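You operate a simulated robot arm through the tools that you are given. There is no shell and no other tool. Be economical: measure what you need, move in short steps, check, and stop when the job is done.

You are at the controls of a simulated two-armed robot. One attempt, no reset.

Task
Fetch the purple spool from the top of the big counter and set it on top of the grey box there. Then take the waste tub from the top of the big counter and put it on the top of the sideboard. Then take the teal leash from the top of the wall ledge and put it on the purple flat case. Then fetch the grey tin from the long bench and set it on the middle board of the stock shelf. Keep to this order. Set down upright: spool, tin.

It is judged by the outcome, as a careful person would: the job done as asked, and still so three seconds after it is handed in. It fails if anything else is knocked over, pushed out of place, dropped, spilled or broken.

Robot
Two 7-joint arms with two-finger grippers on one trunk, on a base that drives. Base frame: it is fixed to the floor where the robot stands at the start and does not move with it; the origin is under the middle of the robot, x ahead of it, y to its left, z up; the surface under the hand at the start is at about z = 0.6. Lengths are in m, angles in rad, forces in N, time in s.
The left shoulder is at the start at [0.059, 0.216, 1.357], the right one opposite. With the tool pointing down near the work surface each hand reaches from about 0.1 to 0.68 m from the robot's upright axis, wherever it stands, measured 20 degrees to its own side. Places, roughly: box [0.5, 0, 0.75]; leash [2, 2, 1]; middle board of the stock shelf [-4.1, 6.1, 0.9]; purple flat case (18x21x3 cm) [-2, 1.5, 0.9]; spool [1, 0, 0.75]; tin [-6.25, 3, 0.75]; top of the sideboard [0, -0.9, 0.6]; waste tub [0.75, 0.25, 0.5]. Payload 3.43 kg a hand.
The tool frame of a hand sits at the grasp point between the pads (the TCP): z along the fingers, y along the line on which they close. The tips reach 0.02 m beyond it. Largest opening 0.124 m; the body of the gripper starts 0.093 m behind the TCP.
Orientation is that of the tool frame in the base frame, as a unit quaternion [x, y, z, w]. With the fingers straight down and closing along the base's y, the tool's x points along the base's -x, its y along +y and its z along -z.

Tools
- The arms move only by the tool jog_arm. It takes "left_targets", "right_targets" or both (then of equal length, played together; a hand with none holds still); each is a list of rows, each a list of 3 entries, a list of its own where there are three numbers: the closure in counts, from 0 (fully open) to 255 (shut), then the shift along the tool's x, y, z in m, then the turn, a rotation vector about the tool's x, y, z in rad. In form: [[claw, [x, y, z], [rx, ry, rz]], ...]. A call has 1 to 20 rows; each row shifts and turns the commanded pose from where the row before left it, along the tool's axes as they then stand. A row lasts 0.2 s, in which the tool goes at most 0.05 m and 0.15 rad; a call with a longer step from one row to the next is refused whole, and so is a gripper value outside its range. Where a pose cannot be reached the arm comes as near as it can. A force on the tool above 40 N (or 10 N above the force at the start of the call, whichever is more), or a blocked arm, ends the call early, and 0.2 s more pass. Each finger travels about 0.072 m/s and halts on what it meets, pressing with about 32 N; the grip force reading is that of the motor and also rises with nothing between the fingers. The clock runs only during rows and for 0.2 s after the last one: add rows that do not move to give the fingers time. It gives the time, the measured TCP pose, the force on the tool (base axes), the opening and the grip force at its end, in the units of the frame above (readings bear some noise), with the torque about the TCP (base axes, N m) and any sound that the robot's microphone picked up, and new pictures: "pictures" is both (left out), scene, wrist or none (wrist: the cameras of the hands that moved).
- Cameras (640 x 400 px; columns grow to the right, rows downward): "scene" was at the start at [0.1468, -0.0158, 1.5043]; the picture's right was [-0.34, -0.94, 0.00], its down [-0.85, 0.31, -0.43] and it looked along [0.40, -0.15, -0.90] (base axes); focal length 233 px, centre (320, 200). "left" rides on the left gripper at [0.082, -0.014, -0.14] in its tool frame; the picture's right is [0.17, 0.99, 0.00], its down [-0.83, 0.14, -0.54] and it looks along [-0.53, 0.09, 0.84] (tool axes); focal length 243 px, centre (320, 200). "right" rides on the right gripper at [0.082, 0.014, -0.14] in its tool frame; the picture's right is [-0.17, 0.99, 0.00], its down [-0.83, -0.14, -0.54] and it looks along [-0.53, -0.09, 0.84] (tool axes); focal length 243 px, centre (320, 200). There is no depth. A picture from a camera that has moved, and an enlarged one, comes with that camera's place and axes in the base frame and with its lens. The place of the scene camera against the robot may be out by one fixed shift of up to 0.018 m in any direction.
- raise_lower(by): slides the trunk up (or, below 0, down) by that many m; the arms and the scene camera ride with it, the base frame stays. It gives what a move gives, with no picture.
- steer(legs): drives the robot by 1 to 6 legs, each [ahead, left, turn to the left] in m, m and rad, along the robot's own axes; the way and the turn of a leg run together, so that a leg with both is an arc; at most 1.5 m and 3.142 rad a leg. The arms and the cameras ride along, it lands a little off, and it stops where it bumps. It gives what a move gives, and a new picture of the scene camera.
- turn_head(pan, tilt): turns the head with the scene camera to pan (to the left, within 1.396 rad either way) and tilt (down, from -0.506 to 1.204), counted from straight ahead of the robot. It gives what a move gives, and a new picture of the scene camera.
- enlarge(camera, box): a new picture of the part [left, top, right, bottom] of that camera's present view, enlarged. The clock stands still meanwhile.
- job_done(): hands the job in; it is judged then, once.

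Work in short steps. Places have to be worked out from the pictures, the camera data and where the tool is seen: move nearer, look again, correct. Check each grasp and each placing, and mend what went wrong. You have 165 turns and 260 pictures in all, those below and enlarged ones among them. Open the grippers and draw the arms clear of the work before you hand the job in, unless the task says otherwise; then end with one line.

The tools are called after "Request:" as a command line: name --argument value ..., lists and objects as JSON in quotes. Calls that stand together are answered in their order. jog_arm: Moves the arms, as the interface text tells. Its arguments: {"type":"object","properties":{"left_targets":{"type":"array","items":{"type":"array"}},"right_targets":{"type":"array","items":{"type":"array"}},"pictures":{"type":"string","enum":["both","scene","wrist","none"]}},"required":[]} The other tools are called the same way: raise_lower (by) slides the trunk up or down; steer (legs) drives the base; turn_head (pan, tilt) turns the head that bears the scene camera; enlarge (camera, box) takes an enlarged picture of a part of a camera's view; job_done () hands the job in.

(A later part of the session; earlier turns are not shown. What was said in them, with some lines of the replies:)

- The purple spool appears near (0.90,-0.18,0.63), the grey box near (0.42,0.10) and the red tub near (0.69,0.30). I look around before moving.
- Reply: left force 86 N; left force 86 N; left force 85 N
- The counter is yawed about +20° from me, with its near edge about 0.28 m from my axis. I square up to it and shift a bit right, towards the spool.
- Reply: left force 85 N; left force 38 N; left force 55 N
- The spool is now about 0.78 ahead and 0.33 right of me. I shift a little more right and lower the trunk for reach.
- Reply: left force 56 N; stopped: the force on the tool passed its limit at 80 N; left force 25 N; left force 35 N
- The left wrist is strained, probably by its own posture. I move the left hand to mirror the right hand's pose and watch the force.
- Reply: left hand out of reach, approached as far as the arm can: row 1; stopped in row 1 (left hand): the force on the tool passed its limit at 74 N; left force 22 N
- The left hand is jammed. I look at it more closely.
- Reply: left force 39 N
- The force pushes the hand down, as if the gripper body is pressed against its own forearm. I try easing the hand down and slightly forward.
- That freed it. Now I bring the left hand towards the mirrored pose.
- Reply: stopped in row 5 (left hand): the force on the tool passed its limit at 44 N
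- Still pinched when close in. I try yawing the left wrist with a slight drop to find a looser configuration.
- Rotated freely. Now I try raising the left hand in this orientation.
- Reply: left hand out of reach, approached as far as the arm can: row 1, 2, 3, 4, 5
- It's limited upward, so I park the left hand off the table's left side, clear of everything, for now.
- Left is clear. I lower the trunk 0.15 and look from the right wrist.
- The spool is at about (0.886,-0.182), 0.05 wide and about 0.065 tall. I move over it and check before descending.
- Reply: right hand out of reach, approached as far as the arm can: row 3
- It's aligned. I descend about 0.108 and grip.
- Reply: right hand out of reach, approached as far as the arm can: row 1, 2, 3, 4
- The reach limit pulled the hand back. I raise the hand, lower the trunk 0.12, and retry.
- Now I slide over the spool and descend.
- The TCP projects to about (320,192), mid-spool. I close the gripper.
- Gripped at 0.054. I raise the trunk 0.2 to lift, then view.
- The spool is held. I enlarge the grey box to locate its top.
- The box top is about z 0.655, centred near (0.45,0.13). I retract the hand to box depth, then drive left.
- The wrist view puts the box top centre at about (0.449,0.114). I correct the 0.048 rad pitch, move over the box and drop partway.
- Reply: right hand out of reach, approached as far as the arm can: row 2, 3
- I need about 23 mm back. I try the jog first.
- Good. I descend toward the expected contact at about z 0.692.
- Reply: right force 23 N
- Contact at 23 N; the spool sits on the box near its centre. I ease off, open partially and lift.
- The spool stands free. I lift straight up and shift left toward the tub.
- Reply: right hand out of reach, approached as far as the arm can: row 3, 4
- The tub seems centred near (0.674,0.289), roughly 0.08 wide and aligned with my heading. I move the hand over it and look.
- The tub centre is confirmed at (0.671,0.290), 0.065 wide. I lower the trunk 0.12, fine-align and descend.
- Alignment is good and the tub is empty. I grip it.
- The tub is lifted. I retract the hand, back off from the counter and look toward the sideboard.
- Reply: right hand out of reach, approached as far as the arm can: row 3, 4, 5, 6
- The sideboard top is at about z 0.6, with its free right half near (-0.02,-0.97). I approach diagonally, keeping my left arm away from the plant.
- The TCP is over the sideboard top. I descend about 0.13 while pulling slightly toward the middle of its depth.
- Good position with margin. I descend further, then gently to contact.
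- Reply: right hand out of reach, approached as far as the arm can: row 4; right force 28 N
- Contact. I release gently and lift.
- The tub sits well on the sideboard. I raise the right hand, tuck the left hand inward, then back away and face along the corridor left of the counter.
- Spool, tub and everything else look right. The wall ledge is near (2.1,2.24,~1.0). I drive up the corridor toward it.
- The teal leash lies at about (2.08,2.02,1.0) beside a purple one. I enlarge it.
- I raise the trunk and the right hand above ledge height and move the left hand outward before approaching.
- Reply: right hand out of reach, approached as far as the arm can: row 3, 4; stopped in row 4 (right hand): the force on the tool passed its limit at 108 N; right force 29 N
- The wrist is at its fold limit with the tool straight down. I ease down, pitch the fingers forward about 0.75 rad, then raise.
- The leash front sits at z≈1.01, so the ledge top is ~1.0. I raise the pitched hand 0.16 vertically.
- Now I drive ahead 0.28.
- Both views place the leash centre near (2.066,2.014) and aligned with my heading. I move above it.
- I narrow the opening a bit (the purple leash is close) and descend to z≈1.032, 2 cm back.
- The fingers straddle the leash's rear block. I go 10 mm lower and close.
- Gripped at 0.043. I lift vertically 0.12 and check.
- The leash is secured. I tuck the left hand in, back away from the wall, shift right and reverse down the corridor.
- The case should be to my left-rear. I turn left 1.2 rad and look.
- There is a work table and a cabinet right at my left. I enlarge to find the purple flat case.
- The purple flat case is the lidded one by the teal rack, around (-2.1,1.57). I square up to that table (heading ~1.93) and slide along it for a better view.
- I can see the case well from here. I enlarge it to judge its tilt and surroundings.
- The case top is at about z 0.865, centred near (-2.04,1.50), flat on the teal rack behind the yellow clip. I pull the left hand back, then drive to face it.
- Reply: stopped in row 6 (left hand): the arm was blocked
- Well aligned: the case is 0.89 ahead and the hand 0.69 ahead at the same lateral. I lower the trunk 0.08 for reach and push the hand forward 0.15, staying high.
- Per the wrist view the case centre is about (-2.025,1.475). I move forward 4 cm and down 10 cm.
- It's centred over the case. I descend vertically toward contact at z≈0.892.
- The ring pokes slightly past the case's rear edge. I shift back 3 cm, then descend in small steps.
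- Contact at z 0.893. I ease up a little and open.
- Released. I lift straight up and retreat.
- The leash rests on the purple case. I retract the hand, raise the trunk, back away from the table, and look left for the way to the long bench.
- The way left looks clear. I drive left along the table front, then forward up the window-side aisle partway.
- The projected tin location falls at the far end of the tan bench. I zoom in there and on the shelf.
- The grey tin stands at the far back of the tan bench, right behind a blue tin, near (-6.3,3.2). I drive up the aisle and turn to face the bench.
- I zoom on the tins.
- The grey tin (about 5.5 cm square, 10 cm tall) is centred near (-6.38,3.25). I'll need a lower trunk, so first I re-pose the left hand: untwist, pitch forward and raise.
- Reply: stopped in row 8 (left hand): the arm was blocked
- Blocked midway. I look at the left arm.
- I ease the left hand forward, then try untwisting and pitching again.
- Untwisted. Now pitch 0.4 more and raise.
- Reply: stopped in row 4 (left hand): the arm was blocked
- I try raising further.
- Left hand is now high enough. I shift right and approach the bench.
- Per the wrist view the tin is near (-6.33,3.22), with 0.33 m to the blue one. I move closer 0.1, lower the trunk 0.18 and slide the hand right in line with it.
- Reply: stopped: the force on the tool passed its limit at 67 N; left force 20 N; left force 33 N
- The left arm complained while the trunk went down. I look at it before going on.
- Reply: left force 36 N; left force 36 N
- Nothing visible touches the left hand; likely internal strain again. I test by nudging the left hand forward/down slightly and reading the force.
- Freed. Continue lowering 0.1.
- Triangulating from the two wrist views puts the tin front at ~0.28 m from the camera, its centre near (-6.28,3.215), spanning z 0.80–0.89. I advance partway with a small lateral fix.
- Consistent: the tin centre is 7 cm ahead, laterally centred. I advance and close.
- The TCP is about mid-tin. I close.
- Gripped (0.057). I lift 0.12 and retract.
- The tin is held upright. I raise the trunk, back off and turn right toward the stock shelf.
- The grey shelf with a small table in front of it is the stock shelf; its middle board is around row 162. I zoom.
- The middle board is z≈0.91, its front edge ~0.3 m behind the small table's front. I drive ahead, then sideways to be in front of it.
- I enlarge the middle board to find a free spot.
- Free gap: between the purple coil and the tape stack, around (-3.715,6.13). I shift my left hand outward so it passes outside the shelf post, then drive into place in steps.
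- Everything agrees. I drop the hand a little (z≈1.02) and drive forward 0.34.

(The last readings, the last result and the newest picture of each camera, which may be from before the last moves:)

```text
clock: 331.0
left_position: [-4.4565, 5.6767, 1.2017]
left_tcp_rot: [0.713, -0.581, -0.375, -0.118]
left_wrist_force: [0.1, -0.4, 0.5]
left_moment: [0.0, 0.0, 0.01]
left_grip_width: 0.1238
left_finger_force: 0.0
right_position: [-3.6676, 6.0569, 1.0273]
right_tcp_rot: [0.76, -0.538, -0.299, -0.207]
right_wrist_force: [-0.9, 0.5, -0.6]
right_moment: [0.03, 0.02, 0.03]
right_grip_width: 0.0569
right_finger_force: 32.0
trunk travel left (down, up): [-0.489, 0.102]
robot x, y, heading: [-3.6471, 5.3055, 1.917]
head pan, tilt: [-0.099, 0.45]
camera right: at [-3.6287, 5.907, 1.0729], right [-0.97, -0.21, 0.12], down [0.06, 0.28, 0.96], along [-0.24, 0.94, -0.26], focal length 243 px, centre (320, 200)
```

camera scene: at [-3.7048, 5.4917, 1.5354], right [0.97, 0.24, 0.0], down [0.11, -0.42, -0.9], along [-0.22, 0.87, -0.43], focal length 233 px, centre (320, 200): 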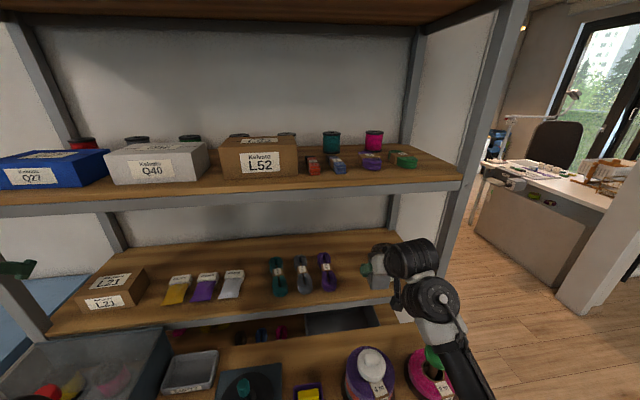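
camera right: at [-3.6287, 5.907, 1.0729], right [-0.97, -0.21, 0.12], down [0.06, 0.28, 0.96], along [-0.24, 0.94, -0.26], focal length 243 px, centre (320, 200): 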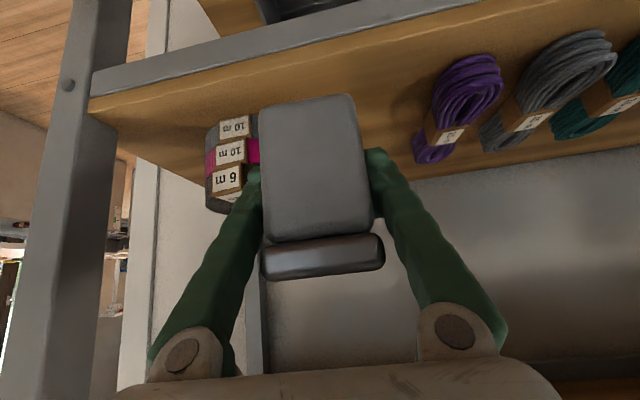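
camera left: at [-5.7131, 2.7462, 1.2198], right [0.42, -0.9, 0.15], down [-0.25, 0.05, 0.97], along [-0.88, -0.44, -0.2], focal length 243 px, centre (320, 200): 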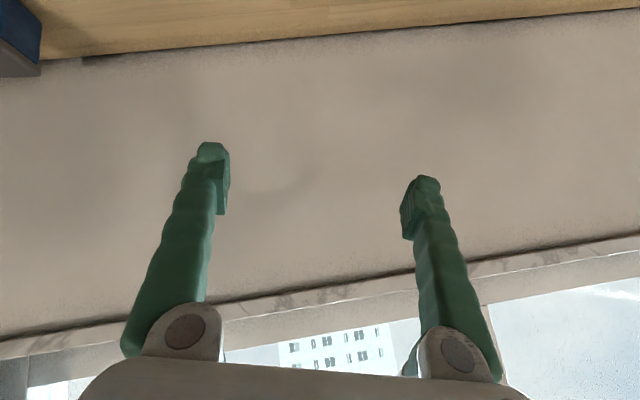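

The gap spans roughly n −1.45…−1.25 and the board front edge is at m≈6.99. I move in 8 cm, left 3.5 cm and down 4.5 cm.

Request:
jog_arm --right_targets '[[255, [-0.0104, 0.0117, 0.03], [0, 0, 0]], [255, [-0.0104, 0.0117, 0.03], [0, 0, 0]], [255, [-0.0104, 0.0117, 0.03], [0, 0, 0]], [255, [0, 0, 0], [0, 0, 0]]]' --pictures "both"

Request:
enlarge --camera "scene" --box '[250, 200, 480, 350]'

```text
clock: 332.0
left_position: [-4.4567, 5.6772, 1.2019]
left_tcp_rot: [0.712, -0.581, -0.375, -0.118]
left_wrist_force: [-0.3, -0.9, -0.4]
left_moment: [-0.04, 0.01, 0.01]
left_grip_width: 0.1239
left_finger_force: 0.0
right_position: [-3.7288, 6.124, 0.9795]
right_tcp_rot: [0.76, -0.539, -0.298, -0.207]
right_wrist_force: [-0.4, 0.5, -0.2]
right_moment: [-0.01, 0.03, 0.03]
right_grip_width: 0.0571
right_finger_force: 32.0
trunk travel left (down, up): [-0.489, 0.102]
robot x, y, heading: [-3.6482, 5.2995, 1.92]
head pan, tilt: [-0.099, 0.45]
camera scene: at [-3.7047, 5.4919, 1.5353], right [0.97, 0.24, 0.0], down [0.11, -0.42, -0.9], along [-0.22, 0.87, -0.44], focal length 233 px, centre (320, 200)
camera right: at [-3.6904, 5.9733, 1.0271], right [-0.97, -0.21, 0.12], down [0.06, 0.28, 0.96], along [-0.24, 0.94, -0.26], focal length 243 px, centre (320, 200)
```

scene: 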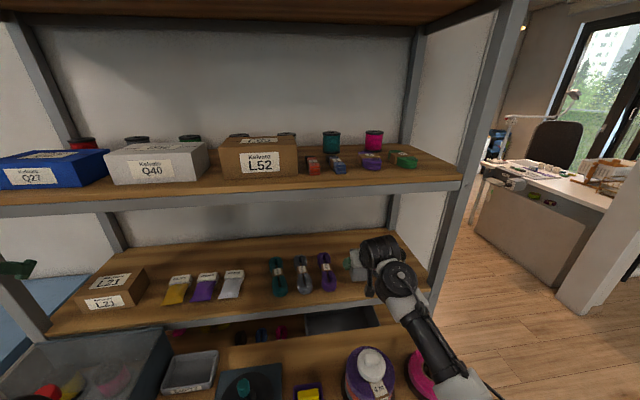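
right: 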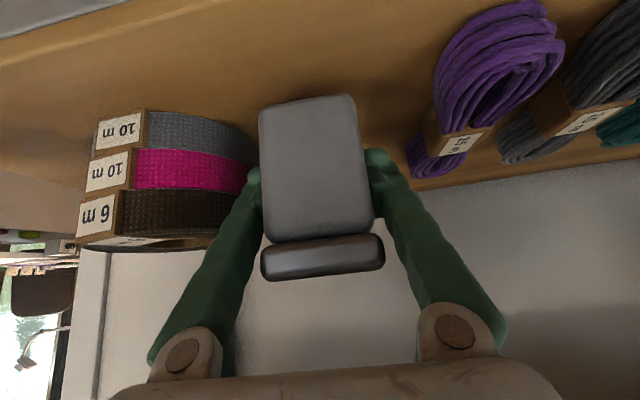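

```text
2.67 times, centred on (365, 275) of scene
camera zoom: at [-3.7047, 5.4919, 1.5353], right [0.97, 0.24, 0.0], down [0.11, -0.42, -0.9], along [-0.22, 0.87, -0.44], focal length 621 px, centre (200, 0)
```

zoom: 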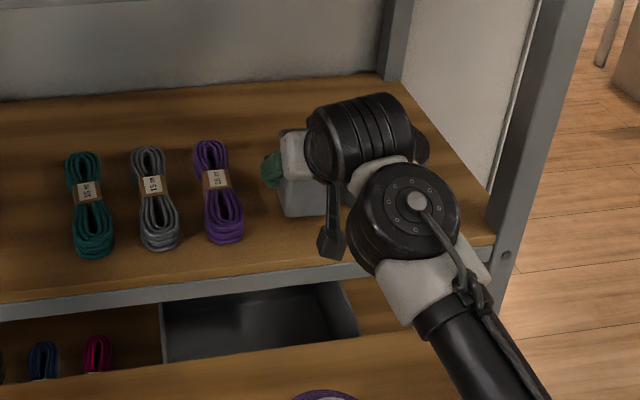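

I shift 1.5 cm left for more clearance from the tape and descend gently to contact (expected z≈0.94).

Request:
jog_arm --right_targets '[[255, [0, 0.015, 0], [0, 0, 0]], [255, [0.0135, 0, 0.0147], [0, 0, 0]], [255, [0.0068, 0, 0.0074], [0, 0, 0]], [255, [0.0034, 0, 0.0037], [0, 0, 0]], [255, [0, 0, 0], [0, 0, 0]]]' --pictures "wrist"

```text
clock: 333.2
left_position: [-4.4576, 5.6756, 1.2019]
left_tcp_rot: [0.713, -0.581, -0.375, -0.119]
left_wrist_force: [0.2, 0.0, 1.3]
left_moment: [-0.02, -0.01, 0.01]
left_grip_width: 0.1238
left_finger_force: 0.1
right_position: [-3.7449, 6.1186, 0.9482]
right_tcp_rot: [0.76, -0.537, -0.301, -0.208]
right_wrist_force: [-0.3, 3.4, 23.2]
right_moment: [0.28, 0.12, -0.04]
right_grip_width: 0.0569
right_finger_force: 31.6
trunk travel left (down, up): [-0.489, 0.102]
robot x, y, heading: [-3.6518, 5.3058, 1.922]
head pan, tilt: [-0.099, 0.45]
camera right: at [-3.7056, 5.9687, 0.995], right [-0.97, -0.22, 0.12], down [0.06, 0.28, 0.96], along [-0.24, 0.94, -0.26], focal length 243 px, centre (320, 200)
```

right: 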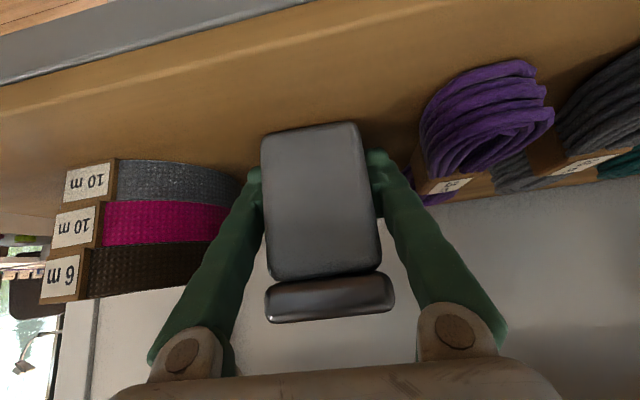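

Contact with 23 N; the tin slid slightly in the grip and is pressed flat on the board. I ease off a bit and open partially.

Request:
jog_arm --right_targets '[[255, [-0.0014, 0, -0.0015], [0, 0, 0]], [190, [0, 0, 0], [0, 0, 0]], [140, [0, 0, 0], [0, 0, 0]], [100, [0, 0, 0], [0, 0, 0]], [100, [0, 0, 0], [0, 0, 0]]]' --pictures "both"

Request:
enlarge --camera "scene" --box '[250, 200, 480, 350]'

```text
clock: 334.4
left_position: [-4.4562, 5.6762, 1.1996]
left_tcp_rot: [0.712, -0.583, -0.374, -0.12]
left_wrist_force: [0.0, -0.6, -0.5]
left_moment: [0.0, 0.02, 0.01]
left_grip_width: 0.124
left_finger_force: 0.0
right_position: [-3.7437, 6.1191, 0.9482]
right_tcp_rot: [0.76, -0.539, -0.298, -0.206]
right_wrist_force: [0.5, -0.3, -0.2]
right_moment: [0.0, 0.05, 0.0]
right_grip_width: 0.0754
right_finger_force: 0.0
trunk travel left (down, up): [-0.489, 0.102]
robot x, y, heading: [-3.6477, 5.3003, 1.919]
head pan, tilt: [-0.099, 0.45]
camera scene: at [-3.7049, 5.4919, 1.5353], right [0.97, 0.24, 0.0], down [0.11, -0.42, -0.9], along [-0.22, 0.87, -0.44], focal length 233 px, centre (320, 200)
camera right: at [-3.7049, 5.969, 0.9942], right [-0.97, -0.21, 0.12], down [0.05, 0.28, 0.96], along [-0.24, 0.94, -0.26], focal length 243 px, centre (320, 200)
```

scene: 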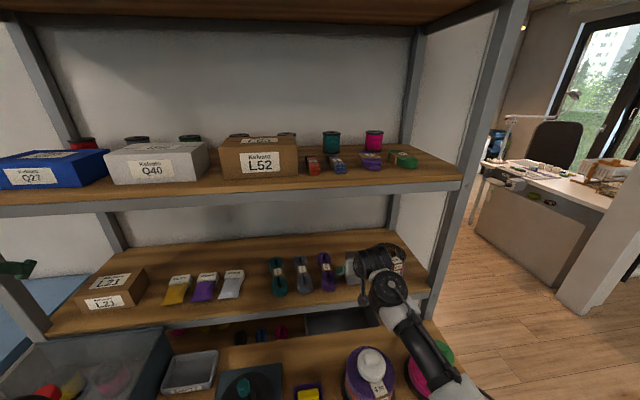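
right: 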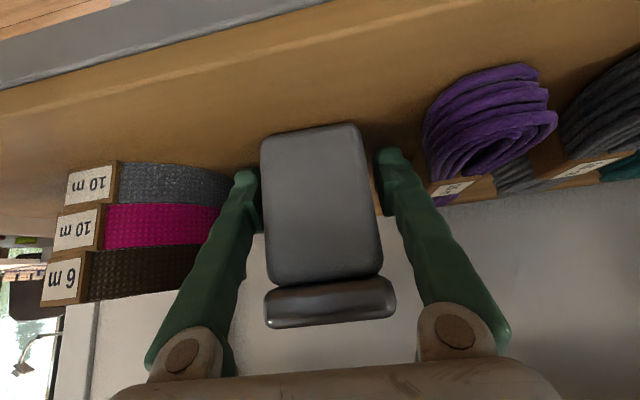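

```text
2.67 times, centred on (365, 275) of scene
camera zoom: at [-3.7049, 5.4919, 1.5353], right [0.97, 0.24, 0.0], down [0.11, -0.42, -0.9], along [-0.22, 0.87, -0.44], focal length 621 px, centre (200, 0)
```

zoom: 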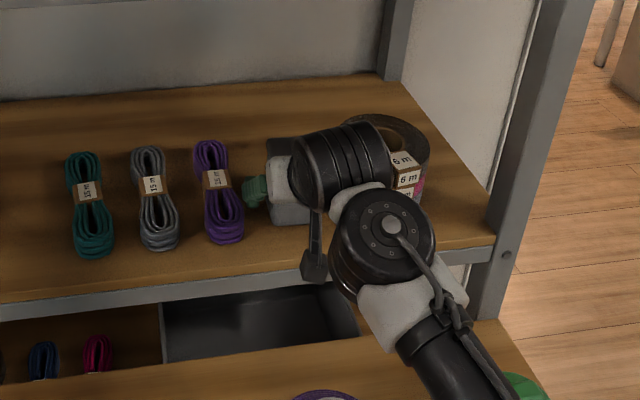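

The tin stands on its own. I withdraw along the finger axis.

Request:
jog_arm --right_targets '[[100, [0, 0, -0.02], [0, 0, 0]], [100, [0, 0, -0.03], [0, 0, 0]], [100, [0, 0, -0.03], [0, 0, 0]], [100, [0.0294, 0, -0.027], [0, 0, 0]], [100, [0.0294, 0, -0.027], [0, 0, 0]]]' --pictures "both"

```text
clock: 335.6
left_position: [-4.4545, 5.675, 1.2019]
left_tcp_rot: [0.713, -0.581, -0.375, -0.118]
left_wrist_force: [0.7, -0.7, -0.4]
left_moment: [-0.02, -0.01, 0.0]
left_grip_width: 0.1235
left_finger_force: 0.2
right_position: [-3.6975, 5.993, 1.0097]
right_tcp_rot: [0.761, -0.538, -0.298, -0.206]
right_wrist_force: [0.3, -0.4, 0.0]
right_moment: [0.03, -0.03, 0.0]
right_grip_width: 0.0755
right_finger_force: 0.0
trunk travel left (down, up): [-0.489, 0.102]
robot x, y, heading: [-3.6466, 5.304, 1.917]
head pan, tilt: [-0.099, 0.45]
camera scene: at [-3.704, 5.4912, 1.5355], right [0.97, 0.24, 0.0], down [0.11, -0.42, -0.9], along [-0.22, 0.87, -0.43], focal length 233 px, centre (320, 200)
camera right: at [-3.6586, 5.843, 1.0564], right [-0.97, -0.21, 0.12], down [0.06, 0.28, 0.96], along [-0.24, 0.94, -0.26], focal length 243 px, centre (320, 200)
```

scene: 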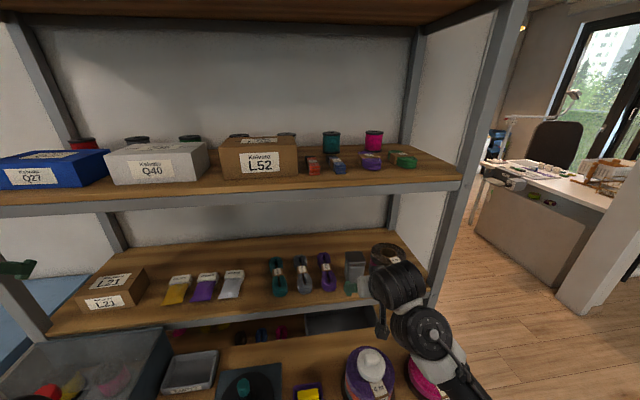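
right: 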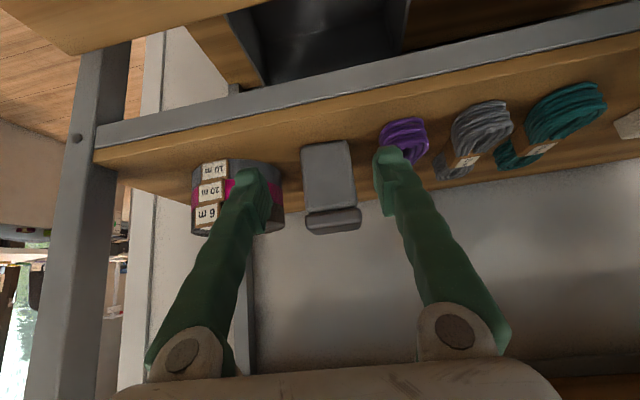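

The tin stands upright on the middle board, with the neighbours untouched. I back away, open the gripper and take a last look.

Request:
steer --legs '[[-0.5, 0, 0]]'

Request:
jog_arm --right_targets '[[0, [0, 0, 0], [0, 0, 0]], [0, [0, 0, 0], [0, 0, 0]], [0, [0, 0, 0], [0, 0, 0]]]' --pictures "none"

Request:
enlarge --camera "scene" --box '[180, 130, 420, 290]'

```text
clock: 339.1
left_position: [-4.2864, 5.1939, 1.2002]
left_tcp_rot: [0.716, -0.578, -0.375, -0.117]
left_wrist_force: [0.0, -0.1, 0.9]
left_moment: [0.01, 0.01, -0.01]
left_grip_width: 0.1241
left_finger_force: 0.1
right_position: [-3.5312, 5.5183, 1.0097]
right_tcp_rot: [0.764, -0.534, -0.299, -0.205]
right_wrist_force: [0.5, -1.1, -0.4]
right_moment: [0.0, 0.0, 0.01]
right_grip_width: 0.0754
right_finger_force: 0.1
trunk travel left (down, up): [-0.489, 0.102]
robot x, y, heading: [-3.4724, 4.8305, 1.932]
head pan, tilt: [-0.099, 0.45]
camera scene: at [-3.5326, 5.0167, 1.5352], right [0.97, 0.26, 0.0], down [0.11, -0.42, -0.9], along [-0.23, 0.87, -0.44], focal length 233 px, centre (320, 200)
```

scene: 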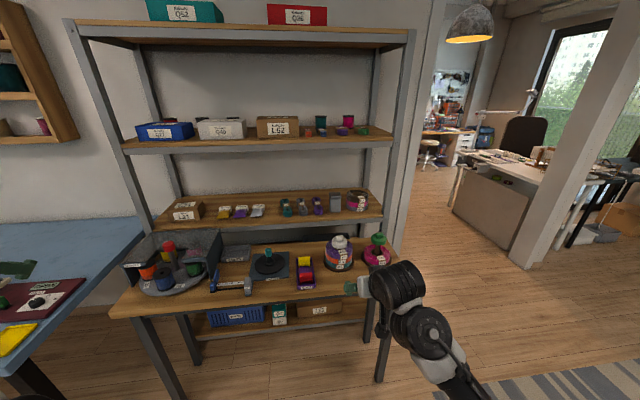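

```text
clock: 339.9
left_position: [-4.2853, 5.1908, 1.2014]
left_tcp_rot: [0.717, -0.576, -0.375, -0.116]
left_wrist_force: [-0.2, 0.0, 1.0]
left_moment: [-0.02, -0.02, -0.01]
left_grip_width: 0.124
left_finger_force: 0.1
right_position: [-3.532, 5.5185, 1.0098]
right_tcp_rot: [0.764, -0.534, -0.3, -0.205]
right_wrist_force: [0.7, 0.1, -0.1]
right_moment: [-0.02, 0.0, -0.01]
right_grip_width: 0.124
right_finger_force: 0.1
trunk travel left (down, up): [-0.489, 0.102]
robot x, y, heading: [-3.4723, 4.8253, 1.933]
head pan, tilt: [-0.099, 0.45]
```

```text
2.50 times, centred on (300, 210) of scene
camera zoom: at [-3.5324, 5.0163, 1.5353], right [0.97, 0.26, 0.0], down [0.11, -0.42, -0.9], along [-0.23, 0.87, -0.44], focal length 582 px, centre (370, 175)
```

zoom: 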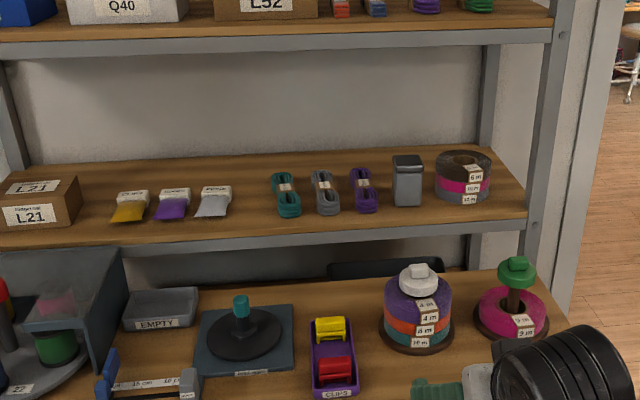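

All four items are in place and both grippers are open and clear, so I hand the job in.

Request:
job_done

```text
The job is handed in.
```

All four moves are done in the order asked: the purple spool is upright on the grey box, the waste tub on the sideboard, the teal leash on the purple flat case, and the grey tin upright on the middle board of the stock shelf. I saw no neighbouring objects disturbed.
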